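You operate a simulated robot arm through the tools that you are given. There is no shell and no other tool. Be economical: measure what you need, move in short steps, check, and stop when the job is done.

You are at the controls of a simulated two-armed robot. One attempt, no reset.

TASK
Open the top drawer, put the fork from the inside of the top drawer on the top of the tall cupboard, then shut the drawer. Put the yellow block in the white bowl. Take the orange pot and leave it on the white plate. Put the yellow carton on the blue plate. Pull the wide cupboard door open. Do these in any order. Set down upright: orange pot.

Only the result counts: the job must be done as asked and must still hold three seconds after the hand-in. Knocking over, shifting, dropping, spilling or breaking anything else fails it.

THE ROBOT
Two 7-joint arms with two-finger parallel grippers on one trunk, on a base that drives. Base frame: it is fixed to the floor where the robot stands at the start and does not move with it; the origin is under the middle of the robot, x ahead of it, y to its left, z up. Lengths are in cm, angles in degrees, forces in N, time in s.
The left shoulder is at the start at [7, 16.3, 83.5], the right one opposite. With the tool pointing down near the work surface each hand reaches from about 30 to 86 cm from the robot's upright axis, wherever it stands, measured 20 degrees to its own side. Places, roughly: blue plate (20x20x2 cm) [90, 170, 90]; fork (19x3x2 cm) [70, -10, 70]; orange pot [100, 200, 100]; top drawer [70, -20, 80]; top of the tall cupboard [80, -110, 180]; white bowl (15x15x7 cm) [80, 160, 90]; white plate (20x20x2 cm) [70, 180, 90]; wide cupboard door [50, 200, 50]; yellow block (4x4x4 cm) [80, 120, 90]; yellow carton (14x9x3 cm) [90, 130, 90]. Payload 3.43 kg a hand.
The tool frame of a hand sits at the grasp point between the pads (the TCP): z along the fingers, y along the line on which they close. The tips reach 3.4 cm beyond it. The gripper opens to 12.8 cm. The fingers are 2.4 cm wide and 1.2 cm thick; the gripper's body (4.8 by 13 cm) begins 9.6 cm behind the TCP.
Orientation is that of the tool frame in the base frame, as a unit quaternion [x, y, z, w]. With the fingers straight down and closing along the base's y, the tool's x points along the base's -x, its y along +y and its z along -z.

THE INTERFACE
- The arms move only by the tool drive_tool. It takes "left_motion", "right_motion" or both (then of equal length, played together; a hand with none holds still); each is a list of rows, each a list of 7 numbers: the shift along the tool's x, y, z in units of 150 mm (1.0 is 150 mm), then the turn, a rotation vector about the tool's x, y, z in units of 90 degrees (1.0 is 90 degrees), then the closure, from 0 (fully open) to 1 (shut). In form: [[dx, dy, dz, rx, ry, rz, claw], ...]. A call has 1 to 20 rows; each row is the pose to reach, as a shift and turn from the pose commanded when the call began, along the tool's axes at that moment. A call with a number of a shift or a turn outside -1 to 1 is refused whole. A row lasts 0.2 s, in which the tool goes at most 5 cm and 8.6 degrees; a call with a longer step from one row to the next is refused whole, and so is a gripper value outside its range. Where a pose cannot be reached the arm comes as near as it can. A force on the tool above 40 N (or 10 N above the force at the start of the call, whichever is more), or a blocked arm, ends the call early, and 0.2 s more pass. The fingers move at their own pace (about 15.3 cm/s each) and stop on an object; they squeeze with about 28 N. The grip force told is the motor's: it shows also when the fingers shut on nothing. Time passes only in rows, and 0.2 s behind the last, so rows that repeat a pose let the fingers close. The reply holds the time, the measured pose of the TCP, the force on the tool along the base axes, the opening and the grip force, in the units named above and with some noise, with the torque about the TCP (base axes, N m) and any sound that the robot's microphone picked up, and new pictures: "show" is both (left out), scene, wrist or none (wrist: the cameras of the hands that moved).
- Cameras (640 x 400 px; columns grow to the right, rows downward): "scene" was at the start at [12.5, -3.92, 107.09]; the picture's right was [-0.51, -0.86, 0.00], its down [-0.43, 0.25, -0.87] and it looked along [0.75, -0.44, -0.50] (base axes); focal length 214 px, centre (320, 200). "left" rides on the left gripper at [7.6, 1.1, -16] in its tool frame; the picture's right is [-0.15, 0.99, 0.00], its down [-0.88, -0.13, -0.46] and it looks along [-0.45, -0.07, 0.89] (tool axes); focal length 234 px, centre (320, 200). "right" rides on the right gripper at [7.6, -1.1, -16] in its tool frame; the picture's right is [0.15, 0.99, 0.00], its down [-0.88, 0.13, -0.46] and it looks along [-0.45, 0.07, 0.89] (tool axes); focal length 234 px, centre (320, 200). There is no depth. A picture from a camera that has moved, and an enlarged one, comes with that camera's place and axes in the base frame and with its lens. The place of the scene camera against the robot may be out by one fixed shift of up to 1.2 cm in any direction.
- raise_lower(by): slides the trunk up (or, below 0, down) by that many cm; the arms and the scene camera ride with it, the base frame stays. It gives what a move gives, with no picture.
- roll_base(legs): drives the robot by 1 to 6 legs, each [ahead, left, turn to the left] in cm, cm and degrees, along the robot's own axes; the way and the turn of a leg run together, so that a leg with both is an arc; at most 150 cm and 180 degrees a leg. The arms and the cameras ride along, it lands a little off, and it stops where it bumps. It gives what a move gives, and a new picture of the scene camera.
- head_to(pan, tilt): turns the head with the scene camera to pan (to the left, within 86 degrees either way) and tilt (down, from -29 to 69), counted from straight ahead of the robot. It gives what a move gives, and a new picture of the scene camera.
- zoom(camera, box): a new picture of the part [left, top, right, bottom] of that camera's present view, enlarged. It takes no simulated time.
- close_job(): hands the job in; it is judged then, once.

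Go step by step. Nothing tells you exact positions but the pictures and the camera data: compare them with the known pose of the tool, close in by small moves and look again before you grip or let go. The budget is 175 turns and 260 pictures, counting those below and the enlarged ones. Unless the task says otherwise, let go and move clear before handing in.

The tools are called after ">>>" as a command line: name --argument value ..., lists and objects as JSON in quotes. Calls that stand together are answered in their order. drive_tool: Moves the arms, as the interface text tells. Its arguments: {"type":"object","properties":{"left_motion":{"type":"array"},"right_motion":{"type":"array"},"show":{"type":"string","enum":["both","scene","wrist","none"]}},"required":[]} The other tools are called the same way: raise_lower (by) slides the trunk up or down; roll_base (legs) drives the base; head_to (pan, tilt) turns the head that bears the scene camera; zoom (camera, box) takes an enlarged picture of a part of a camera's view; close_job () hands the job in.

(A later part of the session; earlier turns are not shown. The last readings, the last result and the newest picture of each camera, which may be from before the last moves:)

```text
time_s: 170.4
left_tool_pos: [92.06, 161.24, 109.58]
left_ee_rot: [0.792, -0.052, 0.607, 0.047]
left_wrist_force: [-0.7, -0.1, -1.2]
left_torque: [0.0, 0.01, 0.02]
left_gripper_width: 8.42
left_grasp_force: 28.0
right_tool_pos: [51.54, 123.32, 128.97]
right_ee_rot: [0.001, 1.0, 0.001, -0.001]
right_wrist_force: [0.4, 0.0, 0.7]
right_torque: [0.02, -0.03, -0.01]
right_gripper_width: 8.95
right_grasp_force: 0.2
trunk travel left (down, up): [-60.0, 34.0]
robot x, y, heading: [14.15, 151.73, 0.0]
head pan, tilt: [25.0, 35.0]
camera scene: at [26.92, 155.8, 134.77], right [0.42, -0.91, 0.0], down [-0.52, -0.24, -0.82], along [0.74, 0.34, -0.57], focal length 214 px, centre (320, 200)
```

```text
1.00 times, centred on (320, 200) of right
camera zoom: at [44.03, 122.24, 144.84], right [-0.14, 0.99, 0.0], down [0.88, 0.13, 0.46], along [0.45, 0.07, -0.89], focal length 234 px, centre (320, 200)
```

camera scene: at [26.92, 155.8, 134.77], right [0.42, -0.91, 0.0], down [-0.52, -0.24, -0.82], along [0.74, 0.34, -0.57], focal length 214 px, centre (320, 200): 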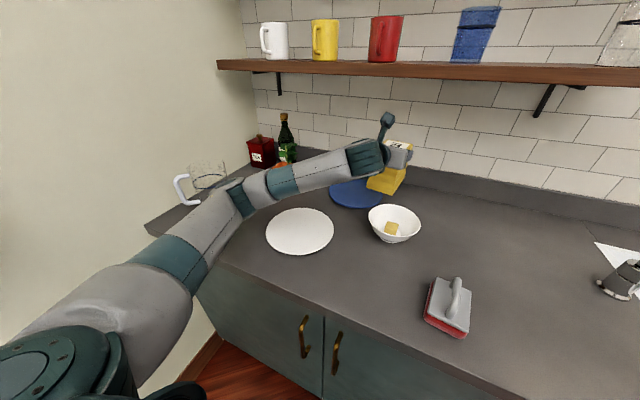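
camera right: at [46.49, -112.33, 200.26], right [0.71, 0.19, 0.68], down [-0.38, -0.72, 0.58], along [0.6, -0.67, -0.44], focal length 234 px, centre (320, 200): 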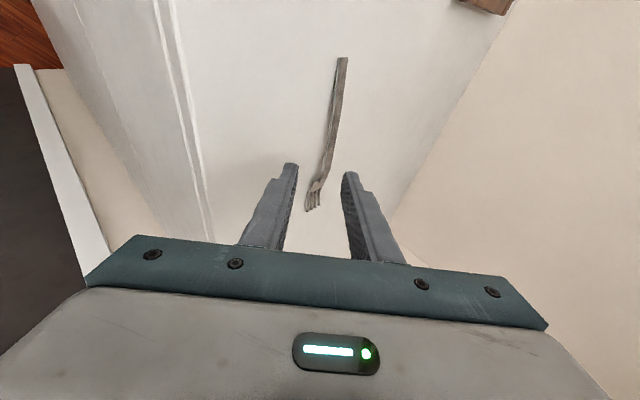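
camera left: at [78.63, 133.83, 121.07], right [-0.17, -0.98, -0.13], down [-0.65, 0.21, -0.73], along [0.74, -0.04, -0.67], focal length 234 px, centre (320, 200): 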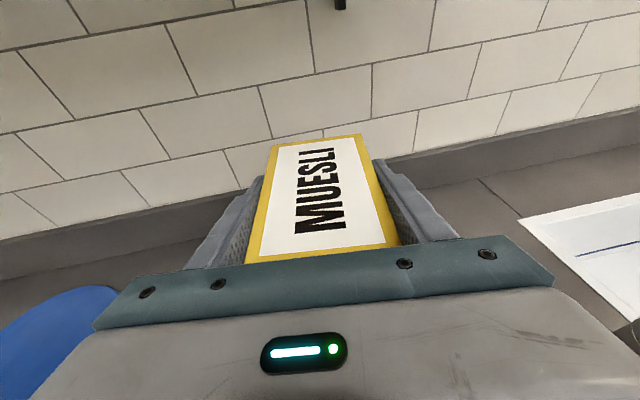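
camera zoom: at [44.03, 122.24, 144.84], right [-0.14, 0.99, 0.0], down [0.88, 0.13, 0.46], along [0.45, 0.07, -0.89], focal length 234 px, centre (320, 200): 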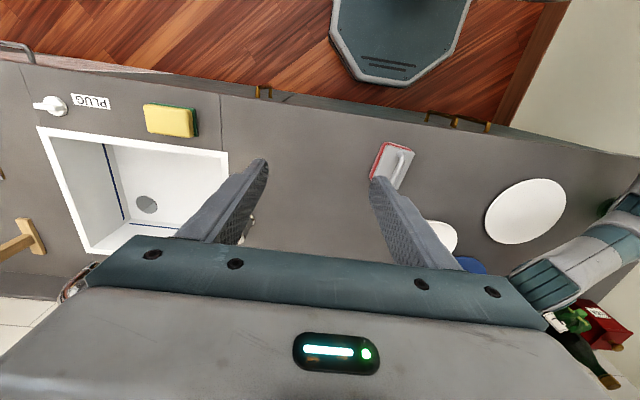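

The elbow was probably just touching the green glass rim. I'll back off to the right and raise the trunk so the elbow clears everything.

>>> roll_base --legs '[[0, -6, 0]]'

>>> raise_lower --by 10

>>> zoom --camera "scene" --box '[140, 100, 340, 225]'

>>> zoom --camera "right" --box '[440, 100, 640, 225]'

```text
time_s: 171.3
left_tool_pos: [92.17, 155.42, 109.56]
left_ee_rot: [0.792, -0.052, 0.606, 0.047]
left_wrist_force: [-0.1, 0.3, 0.1]
left_torque: [0.01, -0.01, 0.0]
left_gripper_width: 8.43
left_grasp_force: 28.2
right_tool_pos: [51.59, 117.41, 129.01]
right_ee_rot: [0.002, 1.0, 0.001, 0.0]
right_wrist_force: [0.2, 0.0, -0.9]
right_torque: [-0.01, 0.0, 0.01]
right_gripper_width: 8.96
right_grasp_force: 0.1
trunk travel left (down, up): [-60.0, 34.0]
robot x, y, heading: [13.9, 145.61, -0.2]
head pan, tilt: [25.0, 35.0]
camera scene: at [26.91, 149.97, 134.77], right [0.42, -0.91, 0.0], down [-0.52, -0.24, -0.82], along [0.74, 0.34, -0.57], focal length 214 px, centre (320, 200)
```

scene: 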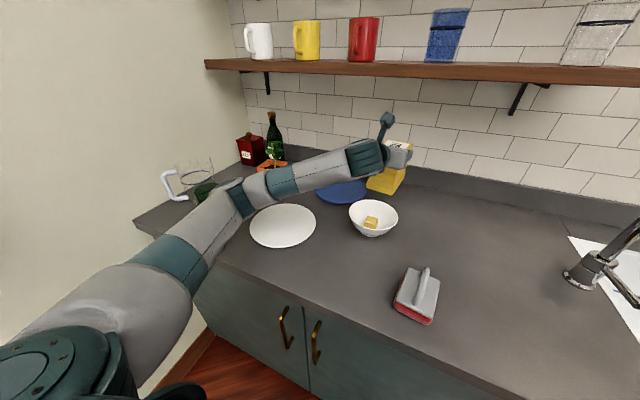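

```text
time_s: 172.7
left_tool_pos: [92.16, 155.27, 119.52]
left_ee_rot: [0.792, -0.051, 0.607, 0.046]
left_wrist_force: [0.1, 0.1, -0.6]
left_torque: [-0.02, 0.01, 0.0]
left_gripper_width: 8.46
left_grasp_force: 27.9
right_tool_pos: [51.66, 117.41, 139.0]
right_ee_rot: [0.001, 1.0, 0.001, 0.0]
right_wrist_force: [0.2, 0.4, -0.7]
right_torque: [0.0, -0.02, -0.01]
right_gripper_width: 8.97
right_grasp_force: 0.0
trunk travel left (down, up): [-70.0, 24.0]
robot x, y, heading: [13.84, 145.52, -0.1]
head pan, tilt: [25.0, 35.0]
```

```text
3.20 times, centred on (240, 162) of scene
camera zoom: at [26.93, 149.92, 144.76], right [0.42, -0.91, 0.0], down [-0.52, -0.24, -0.82], along [0.74, 0.34, -0.57], focal length 686 px, centre (576, 320)
```

zoom: 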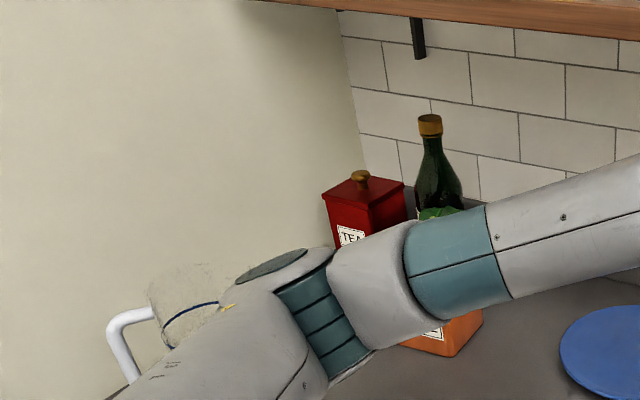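

```text
3.20 times, centred on (540, 162) of right
camera zoom: at [44.05, 116.37, 154.82], right [-0.14, 0.99, 0.0], down [0.88, 0.13, 0.46], along [0.45, 0.07, -0.89], focal length 749 px, centre (-384, 320)
```

zoom: 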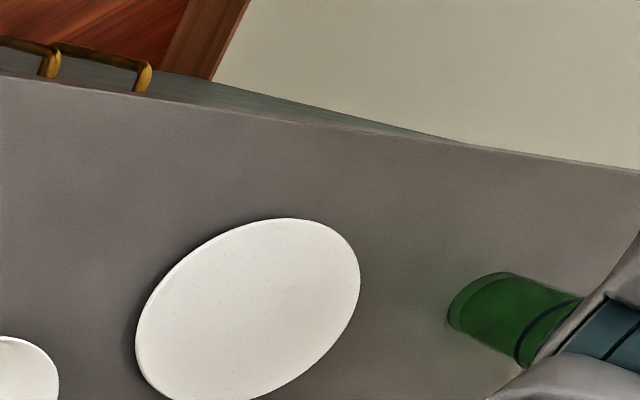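

The glass still stands. I'll move the carton left with the arm, now that the elbow is higher.

>>> drive_tool --left_motion '[[-0.005, -0.25, -0.033, 0, 0, 0, 0.45], [-0.01, -0.5, -0.066, 0, 0, 0, 0.45], [-0.015, -0.75, -0.1, 0, 0, 0, 0.45], [-0.022, -0.96, -0.127, 0, 0, 0, 0.45], [-0.022, -0.96, -0.127, 0, 0, 0, 0.45]]' --show "both"

```text
time_s: 173.9
left_tool_pos: [92.31, 169.79, 119.61]
left_ee_rot: [0.792, -0.052, 0.606, 0.047]
left_wrist_force: [-0.3, 0.4, 0.2]
left_torque: [-0.04, -0.02, 0.02]
left_gripper_width: 8.42
left_grasp_force: 27.4
right_tool_pos: [51.46, 117.4, 138.97]
right_ee_rot: [0.002, 1.0, 0.003, 0.0]
right_wrist_force: [-0.7, -0.3, 0.0]
right_torque: [0.01, -0.01, 0.01]
right_gripper_width: 8.95
right_grasp_force: 0.2
trunk travel left (down, up): [-70.0, 24.0]
robot x, y, heading: [14.03, 145.33, -0.1]
head pan, tilt: [25.0, 35.0]
camera scene: at [26.93, 149.85, 144.77], right [0.42, -0.91, 0.0], down [-0.52, -0.24, -0.82], along [0.74, 0.34, -0.57], focal length 214 px, centre (320, 200)
camera left: at [78.69, 170.7, 131.08], right [-0.18, -0.98, -0.13], down [-0.65, 0.22, -0.73], along [0.74, -0.04, -0.67], focal length 234 px, centre (320, 200)
```

scene: 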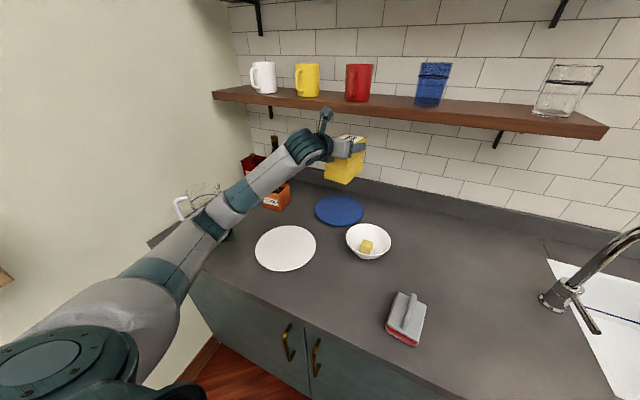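
left: 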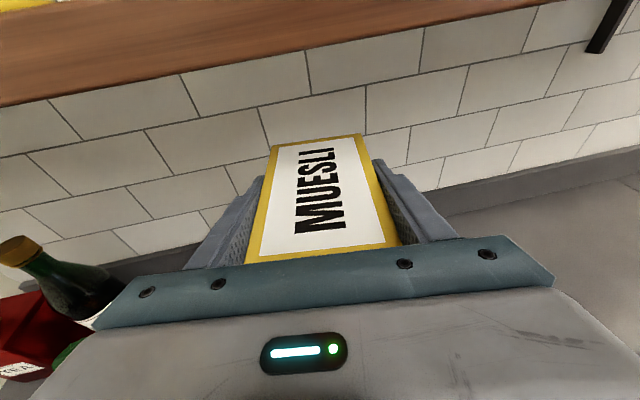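

>>> drive_tool --left_motion '[[-0.2, -0.03, 0.05, 0, 0, 0, 0.45], [-0.4, -0.06, 0.1, 0, 0, 0, 0.45], [-0.62, -0.1, 0.16, 0, 0, 0, 0.45], [-0.84, -0.1, 0.212, 0, 0, 0, 0.45], [-0.84, -0.1, 0.212, 0, 0, 0, 0.45]]' --show "both"

>>> zoom --camera "scene" --box '[260, 130, 420, 230]'

```text
time_s: 175.3
left_tool_pos: [90.37, 172.79, 107.39]
left_ee_rot: [0.791, -0.05, 0.608, 0.032]
left_wrist_force: [0.9, -0.2, -0.7]
left_torque: [0.01, 0.0, -0.01]
left_gripper_width: 8.42
left_grasp_force: 28.1
right_tool_pos: [50.2, 117.22, 139.13]
right_ee_rot: [-0.005, 1.0, 0.004, 0.004]
right_wrist_force: [0.5, 0.2, 0.3]
right_torque: [0.11, 0.1, 0.03]
right_gripper_width: 8.96
right_grasp_force: 0.1
trunk travel left (down, up): [-70.0, 24.0]
robot x, y, heading: [13.64, 145.65, 0.3]
head pan, tilt: [25.0, 35.0]
stopped in row 5 (left hand): the arm was blocked; the commanded pose is now the measured one
camera scene: at [25.07, 149.39, 144.97], right [0.43, -0.9, 0.0], down [-0.51, -0.24, -0.83], along [0.74, 0.36, -0.56], focal length 214 px, centre (320, 200)
camera left: at [76.68, 173.09, 118.77], right [-0.15, -0.98, -0.15], down [-0.65, 0.21, -0.73], along [0.75, -0.01, -0.66], focal length 234 px, centre (320, 200)
```

scene: 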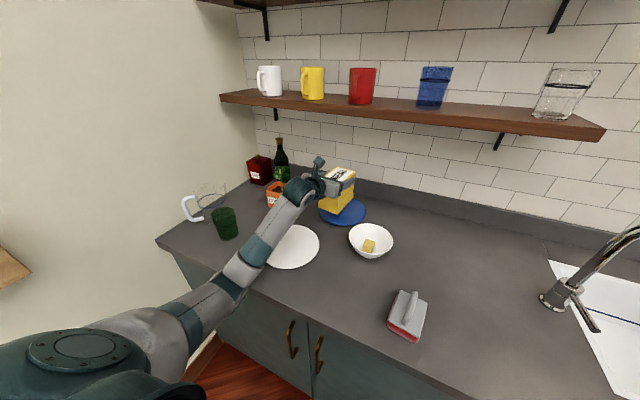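
left: 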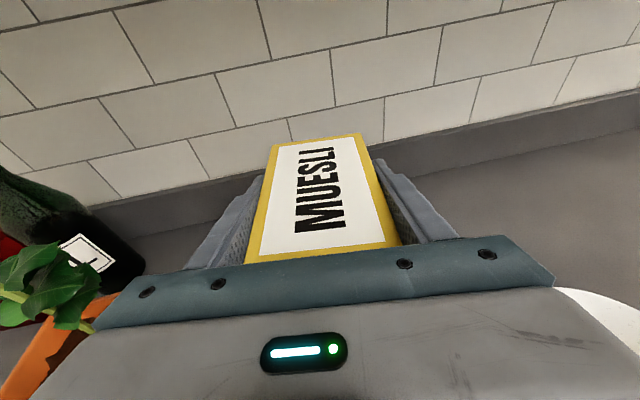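

```text
4.00 times, centred on (340, 180) of scene
camera zoom: at [25.07, 149.39, 144.97], right [0.43, -0.9, 0.0], down [-0.51, -0.24, -0.83], along [0.74, 0.36, -0.56], focal length 858 px, centre (240, 280)
```

zoom: 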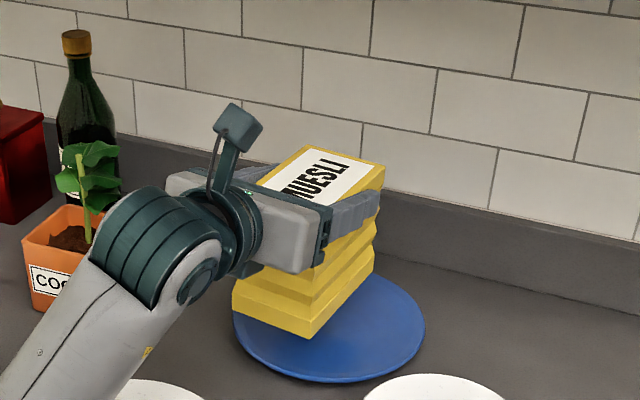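

The elbow has sagged onto the counter edge. I'll lift the hand, back the base off so that the arm straightens, then extend again.

>>> drive_tool --left_motion '[[0.1, 0, -0.03, 0, 0, 0, 0.45], [0.25, 0, -0.07, 0, 0, 0, 0.45], [0.4, 0, -0.11, 0, 0, 0, 0.45], [0.4, 0, -0.11, 0, 0, 0, 0.45]]' --show "none"

>>> roll_base --legs '[[-13, 0, 0]]'

>>> drive_tool --left_motion '[[0.06, 0, 0.23, 0, 0, 0, 0.45], [0.12, 0, 0.46, 0, 0, 0, 0.45], [0.18, 0, 0.69, 0, 0, 0, 0.45], [0.24, 0, 0.9, 0, 0, 0, 0.45], [0.24, 0, 0.9, 0, 0, 0, 0.45]]' --show "both"

```text
time_s: 176.5
left_tool_pos: [88.8, 173.34, 105.82]
left_ee_rot: [0.825, -0.043, 0.562, 0.036]
left_wrist_force: [0.7, -1.2, -1.5]
left_torque: [0.02, -0.03, -0.03]
left_gripper_width: 8.43
left_grasp_force: 28.1
right_tool_pos: [50.86, 118.02, 139.37]
right_ee_rot: [-0.01, 1.0, 0.002, 0.003]
right_wrist_force: [1.0, -0.5, -0.1]
right_torque: [0.07, 0.11, -0.01]
right_gripper_width: 8.98
right_grasp_force: 0.0
trunk travel left (down, up): [-70.0, 24.0]
robot x, y, heading: [13.81, 145.82, 1.4]
head pan, tilt: [25.0, 35.0]
stopped in row 4 (left hand): the arm was blocked; the commanded pose is now the measured one
```

```text
time_s: 177.1
left_tool_pos: [88.74, 173.53, 105.72]
left_ee_rot: [0.825, -0.043, 0.563, 0.033]
left_wrist_force: [0.6, 0.0, -0.2]
left_torque: [0.0, -0.02, 0.0]
left_gripper_width: 8.43
left_grasp_force: 28.0
right_tool_pos: [50.88, 117.86, 139.0]
right_ee_rot: [-0.011, 1.0, 0.003, 0.002]
right_wrist_force: [0.0, 0.7, -1.3]
right_torque: [0.02, 0.05, -0.02]
right_gripper_width: 8.94
right_grasp_force: 0.1
trunk travel left (down, up): [-70.0, 24.0]
robot x, y, heading: [13.48, 145.24, 1.1]
head pan, tilt: [25.0, 35.0]
stopped in leg 1: the robot was blocked; the commanded pose is now the measured one
camera scene: at [25.41, 149.76, 144.9], right [0.44, -0.9, 0.0], down [-0.51, -0.25, -0.82], along [0.74, 0.37, -0.57], focal length 214 px, centre (320, 200)
```

scene: 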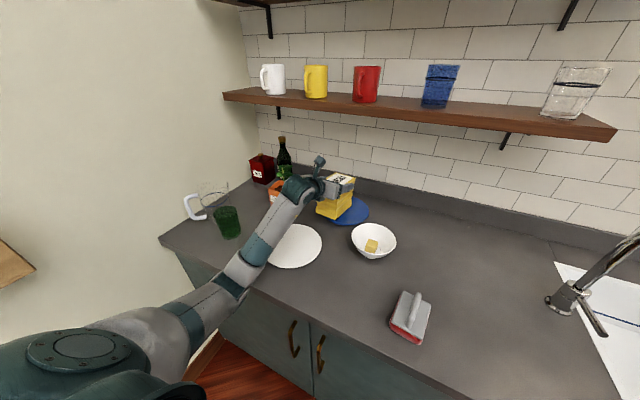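

```text
time_s: 178.3
left_tool_pos: [104.11, 171.74, 103.8]
left_ee_rot: [0.826, -0.042, 0.561, 0.035]
left_wrist_force: [1.1, -0.9, 0.1]
left_torque: [0.05, 0.2, 0.03]
left_gripper_width: 8.47
left_grasp_force: 28.1
right_tool_pos: [52.87, 117.63, 138.78]
right_ee_rot: [-0.009, 1.0, 0.005, -0.004]
right_wrist_force: [0.9, -2.1, 0.5]
right_torque: [0.11, 0.15, 0.0]
right_gripper_width: 8.94
right_grasp_force: 0.1
trunk travel left (down, up): [-70.0, 24.0]
robot x, y, heading: [13.86, 145.7, 1.2]
head pan, tilt: [25.0, 35.0]
camera scene: at [27.29, 149.63, 144.99], right [0.44, -0.9, -0.01], down [-0.52, -0.25, -0.82], along [0.73, 0.37, -0.58], focal length 214 px, centre (320, 200)
camera left: at [91.89, 172.06, 116.63], right [-0.16, -0.98, -0.13], down [-0.73, 0.2, -0.65], along [0.66, -0.01, -0.75], focal length 234 px, centre (320, 200)
```

scene: 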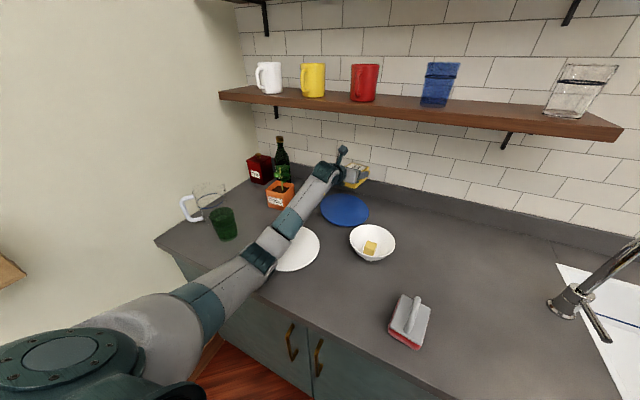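
left: 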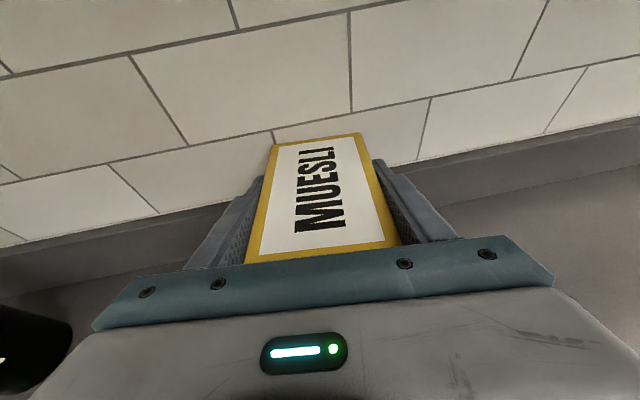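

I over-extended, but nothing was hit. The arm is straighter now, so I'll raise slightly and back the base 12 cm.

>>> drive_tool --left_motion '[[0.1, 0, 0, 0, 0, 0, 0.45], [0.2, 0, -0.05, 0, 0, 0, 0.45], [0.2, 0, -0.05, 0, 0, 0, 0.45]]' --show "none"

>>> roll_base --legs '[[-11, 0, 0]]'

>>> zoom --camera "scene" --box '[200, 100, 440, 250]'

```text
time_s: 179.1
left_tool_pos: [103.51, 171.93, 106.5]
left_ee_rot: [0.825, -0.044, 0.562, 0.038]
left_wrist_force: [-0.2, 1.0, 0.4]
left_torque: [-0.02, 0.03, 0.01]
left_gripper_width: 8.44
left_grasp_force: 27.9
right_tool_pos: [51.52, 118.1, 138.85]
right_ee_rot: [-0.01, 1.0, 0.002, 0.001]
right_wrist_force: [-0.2, 0.6, -0.7]
right_torque: [-0.01, -0.05, -0.02]
right_gripper_width: 8.96
right_grasp_force: 0.0
trunk travel left (down, up): [-70.0, 24.0]
robot x, y, heading: [13.69, 145.56, 1.1]
head pan, tilt: [25.0, 35.0]
```

```text
time_s: 180.3
left_tool_pos: [92.63, 171.83, 106.41]
left_ee_rot: [0.826, -0.043, 0.561, 0.037]
left_wrist_force: [0.0, -0.5, -0.9]
left_torque: [0.0, -0.01, -0.01]
left_gripper_width: 8.45
left_grasp_force: 27.7
right_tool_pos: [40.82, 118.09, 138.94]
right_ee_rot: [-0.009, 1.0, 0.001, -0.001]
right_wrist_force: [-0.3, 0.5, 0.1]
right_torque: [0.03, -0.01, 0.01]
right_gripper_width: 8.97
right_grasp_force: 0.0
trunk travel left (down, up): [-70.0, 24.0]
robot x, y, heading: [2.92, 145.37, 1.0]
head pan, tilt: [25.0, 35.0]
camera scene: at [15.38, 150.04, 144.76], right [0.44, -0.9, 0.0], down [-0.51, -0.25, -0.82], along [0.73, 0.36, -0.57], focal length 214 px, centre (320, 200)
```

scene: 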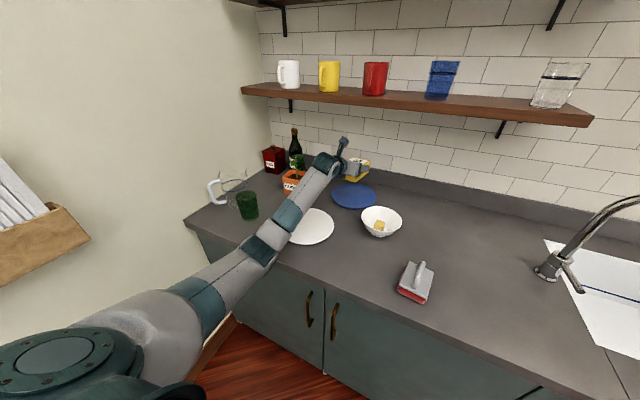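

```text
2.67 times, centred on (320, 175) of scene
camera zoom: at [15.38, 150.04, 144.76], right [0.44, -0.9, 0.0], down [-0.51, -0.25, -0.82], along [0.73, 0.36, -0.57], focal length 572 px, centre (320, 267)
```

zoom: 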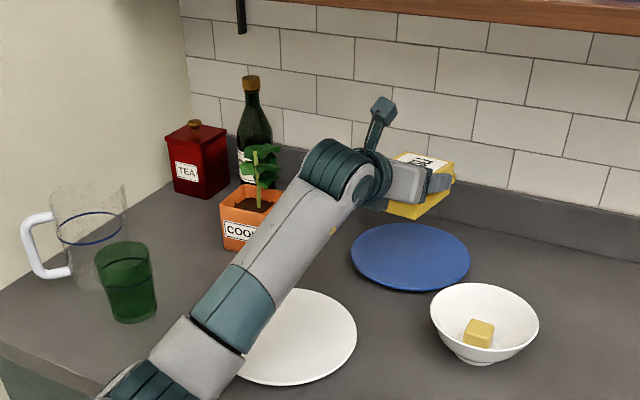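

Everything is standing and the arm is free. The carton is over the blue plate, so I'll correct the pitch by 6.5° and lower.

>>> drive_tool --left_motion '[[0, 0, 0, 0, 0.072, 0, 0.45], [-0.1, 0, 0.04, 0, 0.072, 0, 0.45], [-0.18, 0, 0.071, 0, 0.072, 0, 0.45], [-0.18, 0, 0.071, 0, 0.072, 0, 0.45]]' --show "wrist"

>>> zoom --camera "scene" --box '[280, 120, 440, 220]'

```text
time_s: 181.3
left_tool_pos: [92.58, 171.87, 103.42]
left_ee_rot: [0.793, -0.04, 0.606, 0.039]
left_wrist_force: [-0.9, -0.1, -0.6]
left_torque: [-0.02, 0.01, -0.01]
left_gripper_width: 8.43
left_grasp_force: 27.6
right_tool_pos: [40.94, 118.09, 139.0]
right_ee_rot: [-0.01, 1.0, 0.002, -0.002]
right_wrist_force: [0.5, -0.6, 0.1]
right_torque: [0.01, 0.04, -0.01]
right_gripper_width: 8.96
right_grasp_force: 0.0
trunk travel left (down, up): [-70.0, 24.0]
robot x, y, heading: [3.0, 145.28, 1.1]
head pan, tilt: [25.0, 35.0]
camera left: at [79.11, 172.4, 114.97], right [-0.15, -0.98, -0.13], down [-0.65, 0.19, -0.73], along [0.74, -0.02, -0.67], focal length 234 px, centre (320, 200)
```

left: 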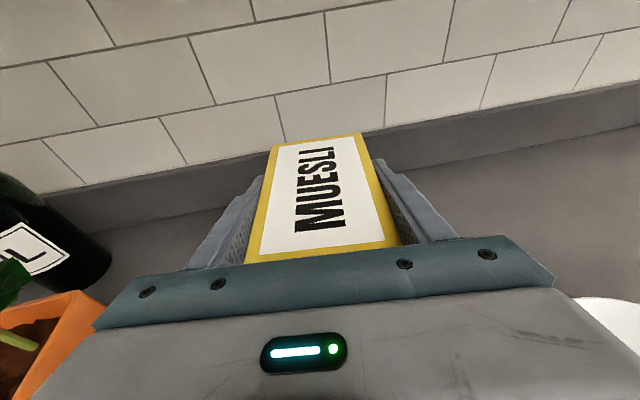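

```text
4.00 times, centred on (360, 170) of scene
camera zoom: at [15.39, 150.01, 144.77], right [0.44, -0.9, 0.0], down [-0.51, -0.25, -0.82], along [0.73, 0.36, -0.57], focal length 858 px, centre (160, 320)
```

zoom: 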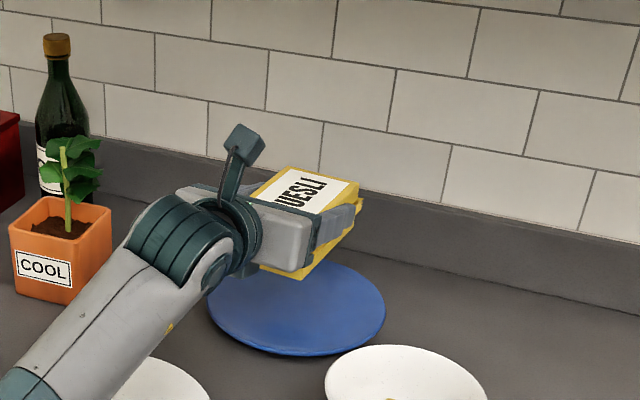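

>>> zoom --camera "scene" --box '[330, 140, 394, 180]'

>>> zoom --camera "right" --box '[400, 150, 640, 300]'

```text
10.00 times, centred on (362, 160) of scene
camera zoom: at [15.39, 150.01, 144.77], right [0.44, -0.9, 0.0], down [-0.51, -0.25, -0.82], along [0.73, 0.36, -0.57], focal length 2145 px, centre (-100, 600)
```

zoom: 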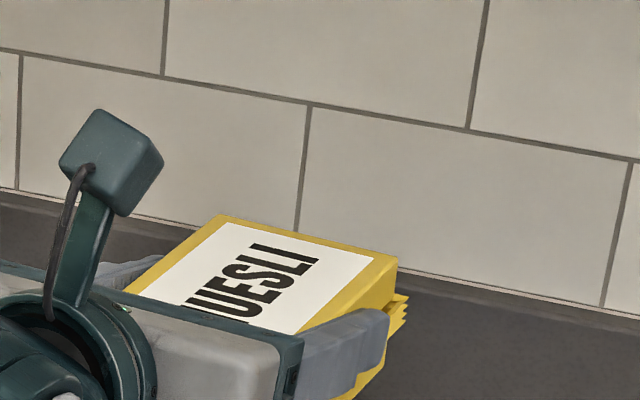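

```text
2.67 times, centred on (520, 225) of right
camera zoom: at [33.38, 116.86, 154.79], right [-0.17, 0.99, 0.0], down [0.88, 0.15, 0.46], along [0.45, 0.08, -0.89], focal length 624 px, centre (-213, 133)
```

zoom: 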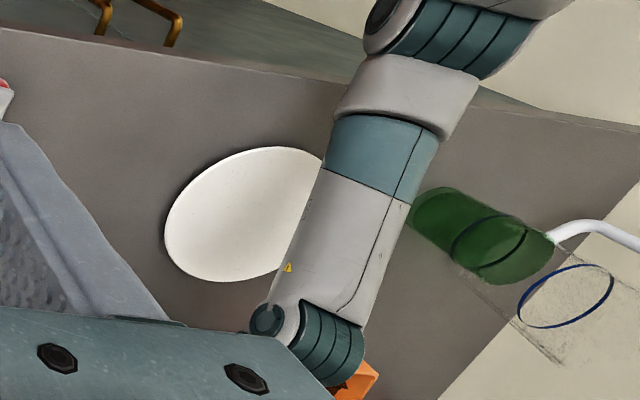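

The pleated body got compressed (probably during the block), and the lid is still held. I'll lower in small steps, watching for contact.

>>> drive_tool --left_motion '[[-0.08, 0, 0.021, 0, 0, 0, 0.45], [-0.16, 0, 0.043, 0, 0, 0, 0.45], [-0.19, 0, 0.051, 0, 0, 0, 0.45], [-0.19, 0, 0.051, 0, 0, 0, 0.45]]' --show "none"

>>> zoom --camera "scene" --box '[280, 120, 440, 220]'

```text
time_s: 182.3
left_tool_pos: [92.41, 172.18, 100.68]
left_ee_rot: [0.793, -0.041, 0.606, 0.041]
left_wrist_force: [0.4, 0.1, 0.0]
left_torque: [0.0, -0.02, -0.01]
left_gripper_width: 8.48
left_grasp_force: 27.6
left hand out of reach, approached as far as the arm can: row 1, 2, 3, 4
right_tool_pos: [40.87, 118.2, 138.93]
right_ee_rot: [-0.009, 1.0, 0.002, 0.0]
right_wrist_force: [-0.1, -0.1, 0.2]
right_torque: [0.0, 0.0, 0.0]
right_gripper_width: 8.93
right_grasp_force: 0.0
trunk travel left (down, up): [-70.0, 24.0]
robot x, y, heading: [2.58, 144.88, 1.5]
head pan, tilt: [25.0, 35.0]
```

```text
4.00 times, centred on (360, 170) of scene
camera zoom: at [15.33, 150.04, 144.77], right [0.44, -0.9, 0.0], down [-0.51, -0.25, -0.82], along [0.73, 0.36, -0.57], focal length 858 px, centre (160, 320)
```

zoom: 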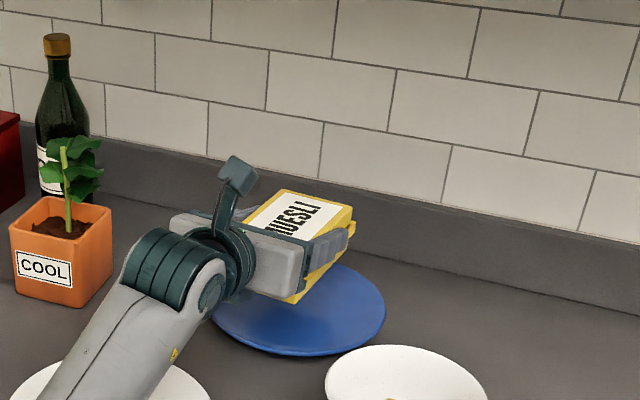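

>>> raise_lower --by -4

>>> zoom --camera "scene" --box '[280, 120, 440, 220]'

>>> zoom --camera "scene" --box '[160, 100, 480, 300]'

```text
time_s: 183.1
left_tool_pos: [91.79, 172.37, 101.98]
left_ee_rot: [0.776, -0.043, 0.628, 0.032]
left_wrist_force: [0.2, 0.0, -0.8]
left_torque: [0.0, 0.02, 0.0]
left_gripper_width: 8.43
left_grasp_force: 27.6
right_tool_pos: [39.05, 117.31, 135.68]
right_ee_rot: [-0.011, 1.0, 0.006, 0.006]
right_wrist_force: [-1.0, 0.2, -0.3]
right_torque: [0.02, 0.0, 0.0]
right_gripper_width: 8.97
right_grasp_force: 0.1
trunk travel left (down, up): [-66.0, 28.0]
robot x, y, heading: [2.64, 145.32, 1.6]
head pan, tilt: [25.0, 35.0]
```

```text
4.00 times, centred on (360, 170) of scene
camera zoom: at [13.5, 149.19, 141.3], right [0.44, -0.9, 0.0], down [-0.5, -0.25, -0.83], along [0.74, 0.37, -0.56], focal length 858 px, centre (160, 320)
```

zoom: 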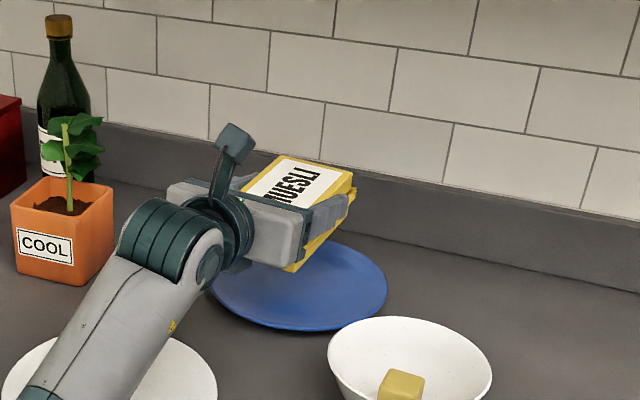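

```text
2.00 times, centred on (320, 200) of scene
camera zoom: at [13.5, 149.19, 141.3], right [0.44, -0.9, 0.0], down [-0.5, -0.25, -0.83], along [0.74, 0.37, -0.56], focal length 429 px, centre (320, 200)
```

zoom: 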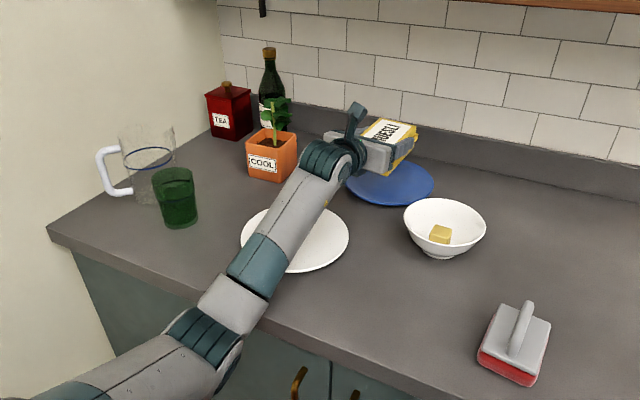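

The forearm is leaning on the counter edge (elbow-down). I'll lift, back away, raise the trunk high so the arm slopes down from above, then come forward again.

>>> raise_lower --by 9

>>> roll_base --legs '[[-20, 0, 0]]'

>>> raise_lower --by 17

```text
time_s: 184.4
left_tool_pos: [92.56, 172.25, 105.66]
left_ee_rot: [0.794, -0.041, 0.605, 0.04]
left_wrist_force: [0.8, 0.9, 0.1]
left_torque: [-0.01, 0.01, 0.02]
left_gripper_width: 8.45
left_grasp_force: 27.3
right_tool_pos: [40.83, 118.12, 143.87]
right_ee_rot: [-0.009, 1.0, 0.001, -0.001]
right_wrist_force: [0.6, 0.1, -0.3]
right_torque: [0.04, 0.01, -0.01]
right_gripper_width: 8.96
right_grasp_force: 0.1
trunk travel left (down, up): [-75.0, 19.0]
robot x, y, heading: [2.35, 145.25, 1.5]
head pan, tilt: [25.0, 35.0]
```

```text
time_s: 186.0
left_tool_pos: [72.67, 171.97, 105.74]
left_ee_rot: [0.793, -0.041, 0.607, 0.041]
left_wrist_force: [0.5, -0.1, -0.5]
left_torque: [0.01, -0.01, -0.01]
left_gripper_width: 8.42
left_grasp_force: 28.0
right_tool_pos: [21.14, 117.56, 143.89]
right_ee_rot: [-0.009, 1.0, 0.002, -0.001]
right_wrist_force: [-0.1, 0.8, 0.2]
right_torque: [0.02, 0.03, -0.01]
right_gripper_width: 8.95
right_grasp_force: 0.1
trunk travel left (down, up): [-75.0, 19.0]
robot x, y, heading: [-17.16, 144.89, 1.5]
head pan, tilt: [25.0, 35.0]
camera scene: at [-4.4, 149.6, 149.75], right [0.44, -0.9, 0.0], down [-0.52, -0.25, -0.82], along [0.73, 0.36, -0.57], focal length 214 px, centre (320, 200)
```

scene: 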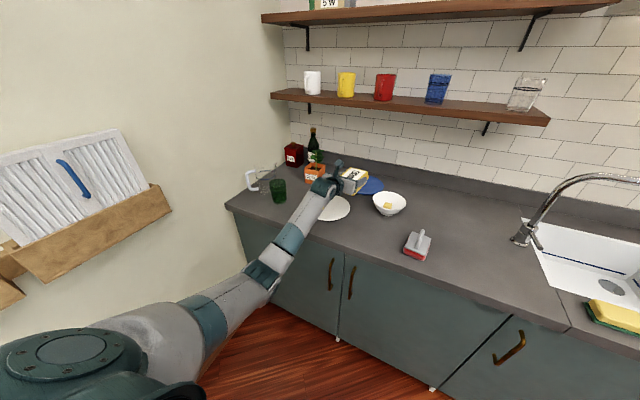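

```text
time_s: 187.9
left_tool_pos: [72.58, 171.82, 122.77]
left_ee_rot: [0.793, -0.04, 0.606, 0.039]
left_wrist_force: [0.7, -0.3, 0.1]
left_torque: [-0.04, -0.02, 0.04]
left_gripper_width: 8.45
left_grasp_force: 28.8
right_tool_pos: [20.88, 117.71, 160.91]
right_ee_rot: [-0.01, 1.0, 0.001, 0.0]
right_wrist_force: [0.1, -0.3, -0.3]
right_torque: [-0.02, -0.03, -0.02]
right_gripper_width: 8.96
right_grasp_force: 0.0
trunk travel left (down, up): [-92.0, 2.0]
robot x, y, heading: [-17.07, 144.73, 1.0]
head pan, tilt: [25.0, 35.0]
```

>>> drive_tool --left_motion '[[-0.2, 0, 0.054, 0, 0, 0, 0.45], [-0.4, 0, 0.108, 0, 0, 0, 0.45], [-0.6, 0, 0.162, 0, 0, 0, 0.45], [-0.8, 0, 0.216, 0, 0, 0, 0.45], [-0.95, 0, 0.256, 0, 0, 0, 0.45], [-0.95, 0, 0.256, 0, 0, 0, 0.45]]' --show "both"

```text
time_s: 189.3
left_tool_pos: [72.47, 171.7, 108.04]
left_ee_rot: [0.793, -0.04, 0.606, 0.04]
left_wrist_force: [0.2, -0.6, -0.5]
left_torque: [0.01, 0.03, -0.02]
left_gripper_width: 8.4
left_grasp_force: 27.9
right_tool_pos: [20.97, 117.66, 160.96]
right_ee_rot: [-0.011, 1.0, 0.002, 0.0]
right_wrist_force: [-0.1, -0.3, -0.1]
right_torque: [-0.04, 0.03, -0.01]
right_gripper_width: 8.97
right_grasp_force: 0.0
trunk travel left (down, up): [-92.0, 2.0]
robot x, y, heading: [-17.01, 144.9, 1.2]
head pan, tilt: [25.0, 35.0]
camera scene: at [-4.56, 149.6, 166.77], right [0.44, -0.9, 0.0], down [-0.51, -0.25, -0.82], along [0.73, 0.36, -0.57], focal length 214 px, centre (320, 200)
camera left: at [58.94, 172.22, 119.46], right [-0.15, -0.98, -0.13], down [-0.65, 0.19, -0.73], along [0.74, -0.03, -0.67], focal length 234 px, centre (320, 200)
```

scene: 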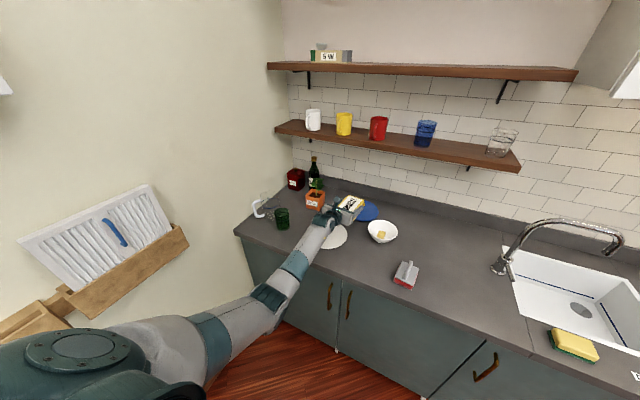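
left: 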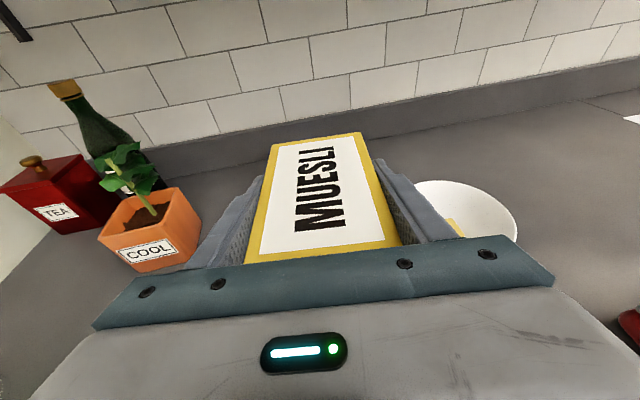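

>>> roll_base --legs '[[20, 0, 0]]'

>>> drive_tool --left_motion '[[-0.15, 0, 0.04, 0, 0, 0, 0.45], [-0.3, 0, 0.08, 0, 0, 0, 0.45], [-0.42, 0, 0.113, 0, 0, 0, 0.45], [-0.42, 0, 0.113, 0, 0, 0, 0.45]]' --show "wrist"

>>> zoom --camera "scene" --box '[220, 140, 460, 290]'

```text
time_s: 190.9
left_tool_pos: [92.23, 172.05, 108.4]
left_ee_rot: [0.792, -0.041, 0.608, 0.04]
left_wrist_force: [-0.4, 0.0, -0.2]
left_torque: [0.04, 0.04, -0.02]
left_gripper_width: 8.45
left_grasp_force: 27.7
right_tool_pos: [40.42, 118.06, 160.96]
right_ee_rot: [-0.01, 1.0, 0.002, 0.001]
right_wrist_force: [0.4, -0.7, 0.8]
right_torque: [-0.03, -0.05, -0.01]
right_gripper_width: 8.95
right_grasp_force: 0.0
trunk travel left (down, up): [-92.0, 2.0]
robot x, y, heading: [3.12, 145.38, 1.4]
head pan, tilt: [25.0, 35.0]
camera scene: at [15.05, 150.02, 166.82], right [0.44, -0.9, 0.0], down [-0.51, -0.25, -0.82], along [0.74, 0.36, -0.57], focal length 214 px, centre (320, 200)
```

scene: 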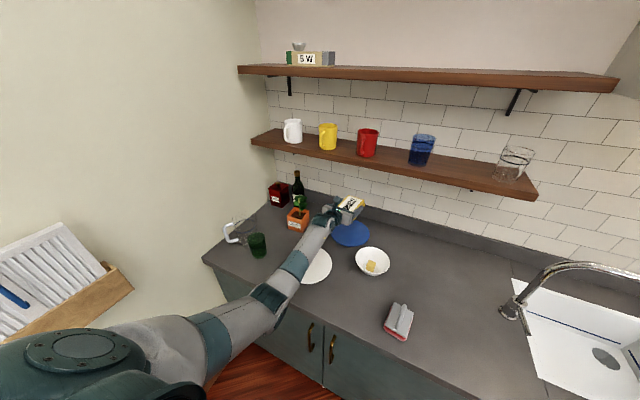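

```text
time_s: 191.9
left_tool_pos: [92.69, 171.93, 101.49]
left_ee_rot: [0.793, -0.041, 0.606, 0.04]
left_wrist_force: [0.5, 0.4, -1.1]
left_torque: [-0.01, -0.01, -0.02]
left_gripper_width: 8.47
left_grasp_force: 27.6
right_tool_pos: [41.12, 118.04, 160.99]
right_ee_rot: [-0.009, 1.0, 0.002, 0.0]
right_wrist_force: [-0.1, -0.8, -0.3]
right_torque: [0.01, 0.01, 0.04]
right_gripper_width: 8.95
right_grasp_force: 0.0
trunk travel left (down, up): [-92.0, 2.0]
robot x, y, heading: [2.95, 145.08, 1.2]
head pan, tilt: [25.0, 35.0]
camera left: at [79.05, 172.51, 112.87], right [-0.15, -0.98, -0.13], down [-0.65, 0.2, -0.73], along [0.74, -0.03, -0.67], focal length 234 px, centre (320, 200)
```

left: 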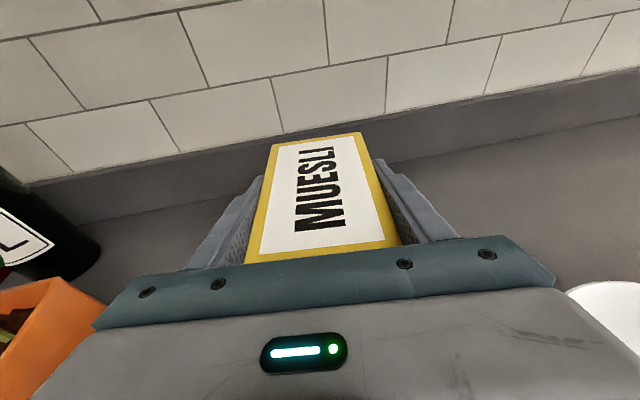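

```text
2.67 times, centred on (340, 215) of scene
camera zoom: at [15.57, 150.03, 166.77], right [0.44, -0.9, 0.0], down [-0.51, -0.25, -0.82], along [0.73, 0.36, -0.57], focal length 572 px, centre (267, 160)
```

zoom: 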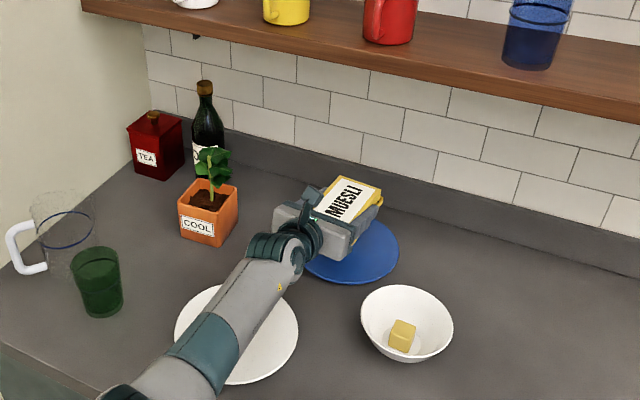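

>>> drive_tool --left_motion '[[-0.08, 0, 0.022, 0, 0, 0, 0.45], [-0.16, 0, 0.043, 0, 0, 0, 0.45], [-0.24, 0, 0.065, 0, 0, 0, 0.45], [-0.24, 0, 0.065, 0, 0, 0, 0.45]]' --show "none"

>>> zoom --camera "scene" --box '[300, 180, 396, 240]'

```text
time_s: 192.9
left_tool_pos: [92.54, 171.89, 97.81]
left_ee_rot: [0.793, -0.04, 0.606, 0.04]
left_wrist_force: [-0.5, -0.2, -1.4]
left_torque: [0.0, -0.02, -0.02]
left_gripper_width: 8.47
left_grasp_force: 27.5
right_tool_pos: [41.02, 118.12, 160.84]
right_ee_rot: [-0.01, 1.0, 0.002, -0.001]
right_wrist_force: [-0.5, 0.1, -0.4]
right_torque: [0.0, 0.0, -0.01]
right_gripper_width: 8.96
right_grasp_force: 0.0
trunk travel left (down, up): [-92.0, 2.0]
robot x, y, heading: [2.68, 145.55, 1.2]
head pan, tilt: [25.0, 35.0]
```

```text
6.67 times, centred on (348, 210) of scene
camera zoom: at [15.56, 150.03, 166.77], right [0.44, -0.9, 0.0], down [-0.51, -0.25, -0.82], along [0.73, 0.36, -0.57], focal length 1430 px, centre (133, 133)
```

zoom: 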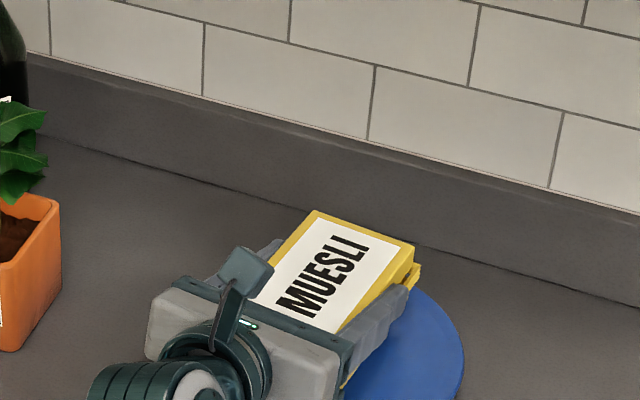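

>>> drive_tool --left_motion '[[-0.06, 0, 0.016, 0, 0, 0, 0.45], [-0.12, 0, 0.032, 0, 0, 0, 0.45], [-0.12, 0, 0.032, 0, 0, 0, 0.45]]' --show "none"

>>> zoom --camera "right" --box '[360, 160, 640, 335]'

```text
time_s: 193.7
left_tool_pos: [92.53, 171.87, 95.91]
left_ee_rot: [0.793, -0.041, 0.606, 0.04]
left_wrist_force: [0.2, 0.4, -0.3]
left_torque: [0.04, 0.04, 0.0]
left_gripper_width: 8.44
left_grasp_force: 28.6
right_tool_pos: [40.98, 118.05, 160.97]
right_ee_rot: [-0.01, 1.0, 0.001, -0.001]
right_wrist_force: [0.1, 0.1, 0.8]
right_torque: [0.0, -0.01, -0.02]
right_gripper_width: 8.95
right_grasp_force: 0.2
trunk travel left (down, up): [-92.0, 2.0]
robot x, y, heading: [2.68, 145.33, 1.2]
head pan, tilt: [25.0, 35.0]
```

```text
2.29 times, centred on (500, 248) of right
camera zoom: at [33.48, 116.85, 176.81], right [-0.17, 0.99, 0.0], down [0.88, 0.15, 0.46], along [0.45, 0.08, -0.89], focal length 535 px, centre (-91, 91)
```

zoom: 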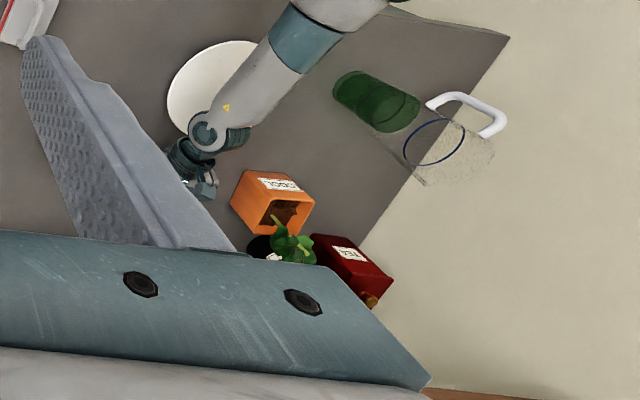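

>>> drive_tool --left_motion '[[-0.05, 0, 0.013, 0, 0, 0, 0.45], [-0.05, 0, 0.013, 0, 0, 0, 0.45]]' --show "none"

>>> zoom --camera "scene" --box '[316, 190, 380, 230]'

```text
time_s: 194.3
left_tool_pos: [92.66, 171.82, 95.58]
left_ee_rot: [0.792, -0.042, 0.608, 0.04]
left_wrist_force: [4.6, 0.3, 12.6]
left_torque: [0.49, -0.76, -0.14]
left_gripper_width: 8.46
left_grasp_force: 28.4
right_tool_pos: [40.87, 117.94, 161.08]
right_ee_rot: [-0.01, 1.0, 0.002, 0.001]
right_wrist_force: [-0.1, 0.0, 0.7]
right_torque: [0.03, 0.01, -0.02]
right_gripper_width: 8.96
right_grasp_force: 0.0
trunk travel left (down, up): [-92.0, 2.0]
robot x, y, heading: [2.67, 145.05, 1.1]
head pan, tilt: [25.0, 35.0]
```

```text
10.00 times, centred on (348, 210) of scene
camera zoom: at [15.36, 149.93, 166.81], right [0.44, -0.9, 0.0], down [-0.51, -0.25, -0.82], along [0.74, 0.36, -0.57], focal length 2145 px, centre (40, 100)
```

zoom: 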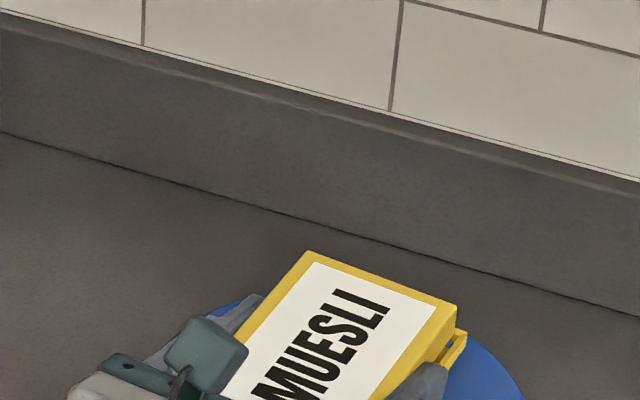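

The carton is on the plate (12.6 N contact). I'll release and withdraw backwards.

>>> drive_tool --left_motion '[[0.01, 0, 0, 0, 0, 0, 0.4], [0.015, 0, 0, 0, 0, 0, 0.2], [0.015, 0, 0, 0, 0, 0, 0.05], [0.015, 0, 0, 0, 0, 0, 0.05], [0.015, 0, -0.25, 0, 0, 0, 0.05], [0.015, 0, -0.55, 0, 0, 0, 0.05], [0.1, 0, -0.85, 0, 0, 0, 0.05], [0.3, 0, -1, 0, 0, 0, 0.05], [0.3, 0, -1, 0, 0, 0, 0.05]]' --show "wrist"

>>> zoom --camera "scene" --box '[270, 180, 430, 280]'

```text
time_s: 196.3
left_tool_pos: [79.37, 173.67, 103.39]
left_ee_rot: [0.793, -0.04, 0.607, 0.039]
left_wrist_force: [-0.5, 0.0, 0.3]
left_torque: [0.0, 0.0, 0.0]
left_gripper_width: 12.16
left_grasp_force: 0.1
right_tool_pos: [40.89, 117.93, 160.94]
right_ee_rot: [-0.01, 1.0, 0.002, 0.0]
right_wrist_force: [0.4, -0.2, 1.1]
right_torque: [0.0, 0.01, 0.02]
right_gripper_width: 8.97
right_grasp_force: 0.1
trunk travel left (down, up): [-92.0, 2.0]
robot x, y, heading: [2.82, 145.1, 1.3]
head pan, tilt: [25.0, 35.0]
camera left: at [65.72, 174.2, 114.8], right [-0.15, -0.98, -0.13], down [-0.65, 0.19, -0.73], along [0.74, -0.03, -0.67], focal length 234 px, centre (320, 200)
```

left: 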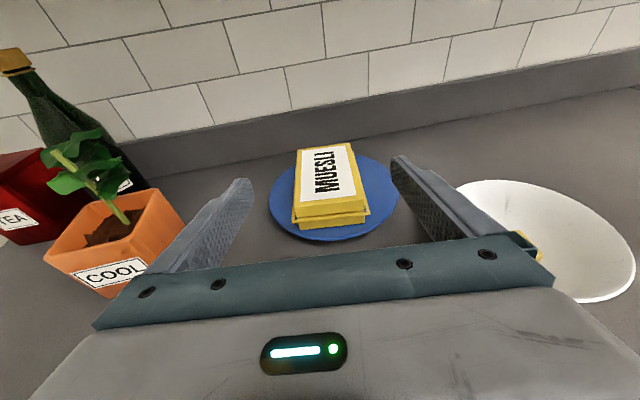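

```text
4.00 times, centred on (350, 230) of scene
camera zoom: at [15.54, 150.05, 166.77], right [0.44, -0.9, 0.0], down [-0.51, -0.25, -0.82], along [0.73, 0.36, -0.57], focal length 858 px, centre (200, 80)
```

zoom: 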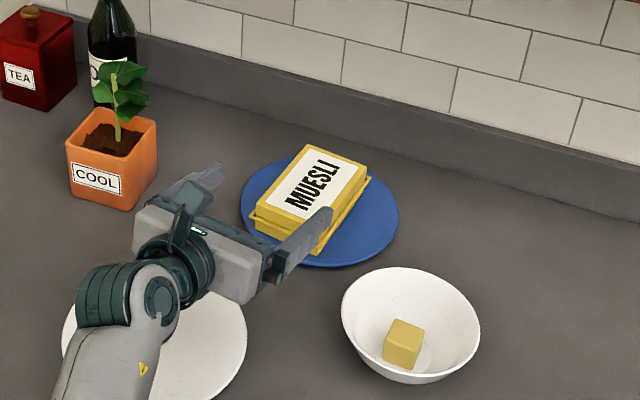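

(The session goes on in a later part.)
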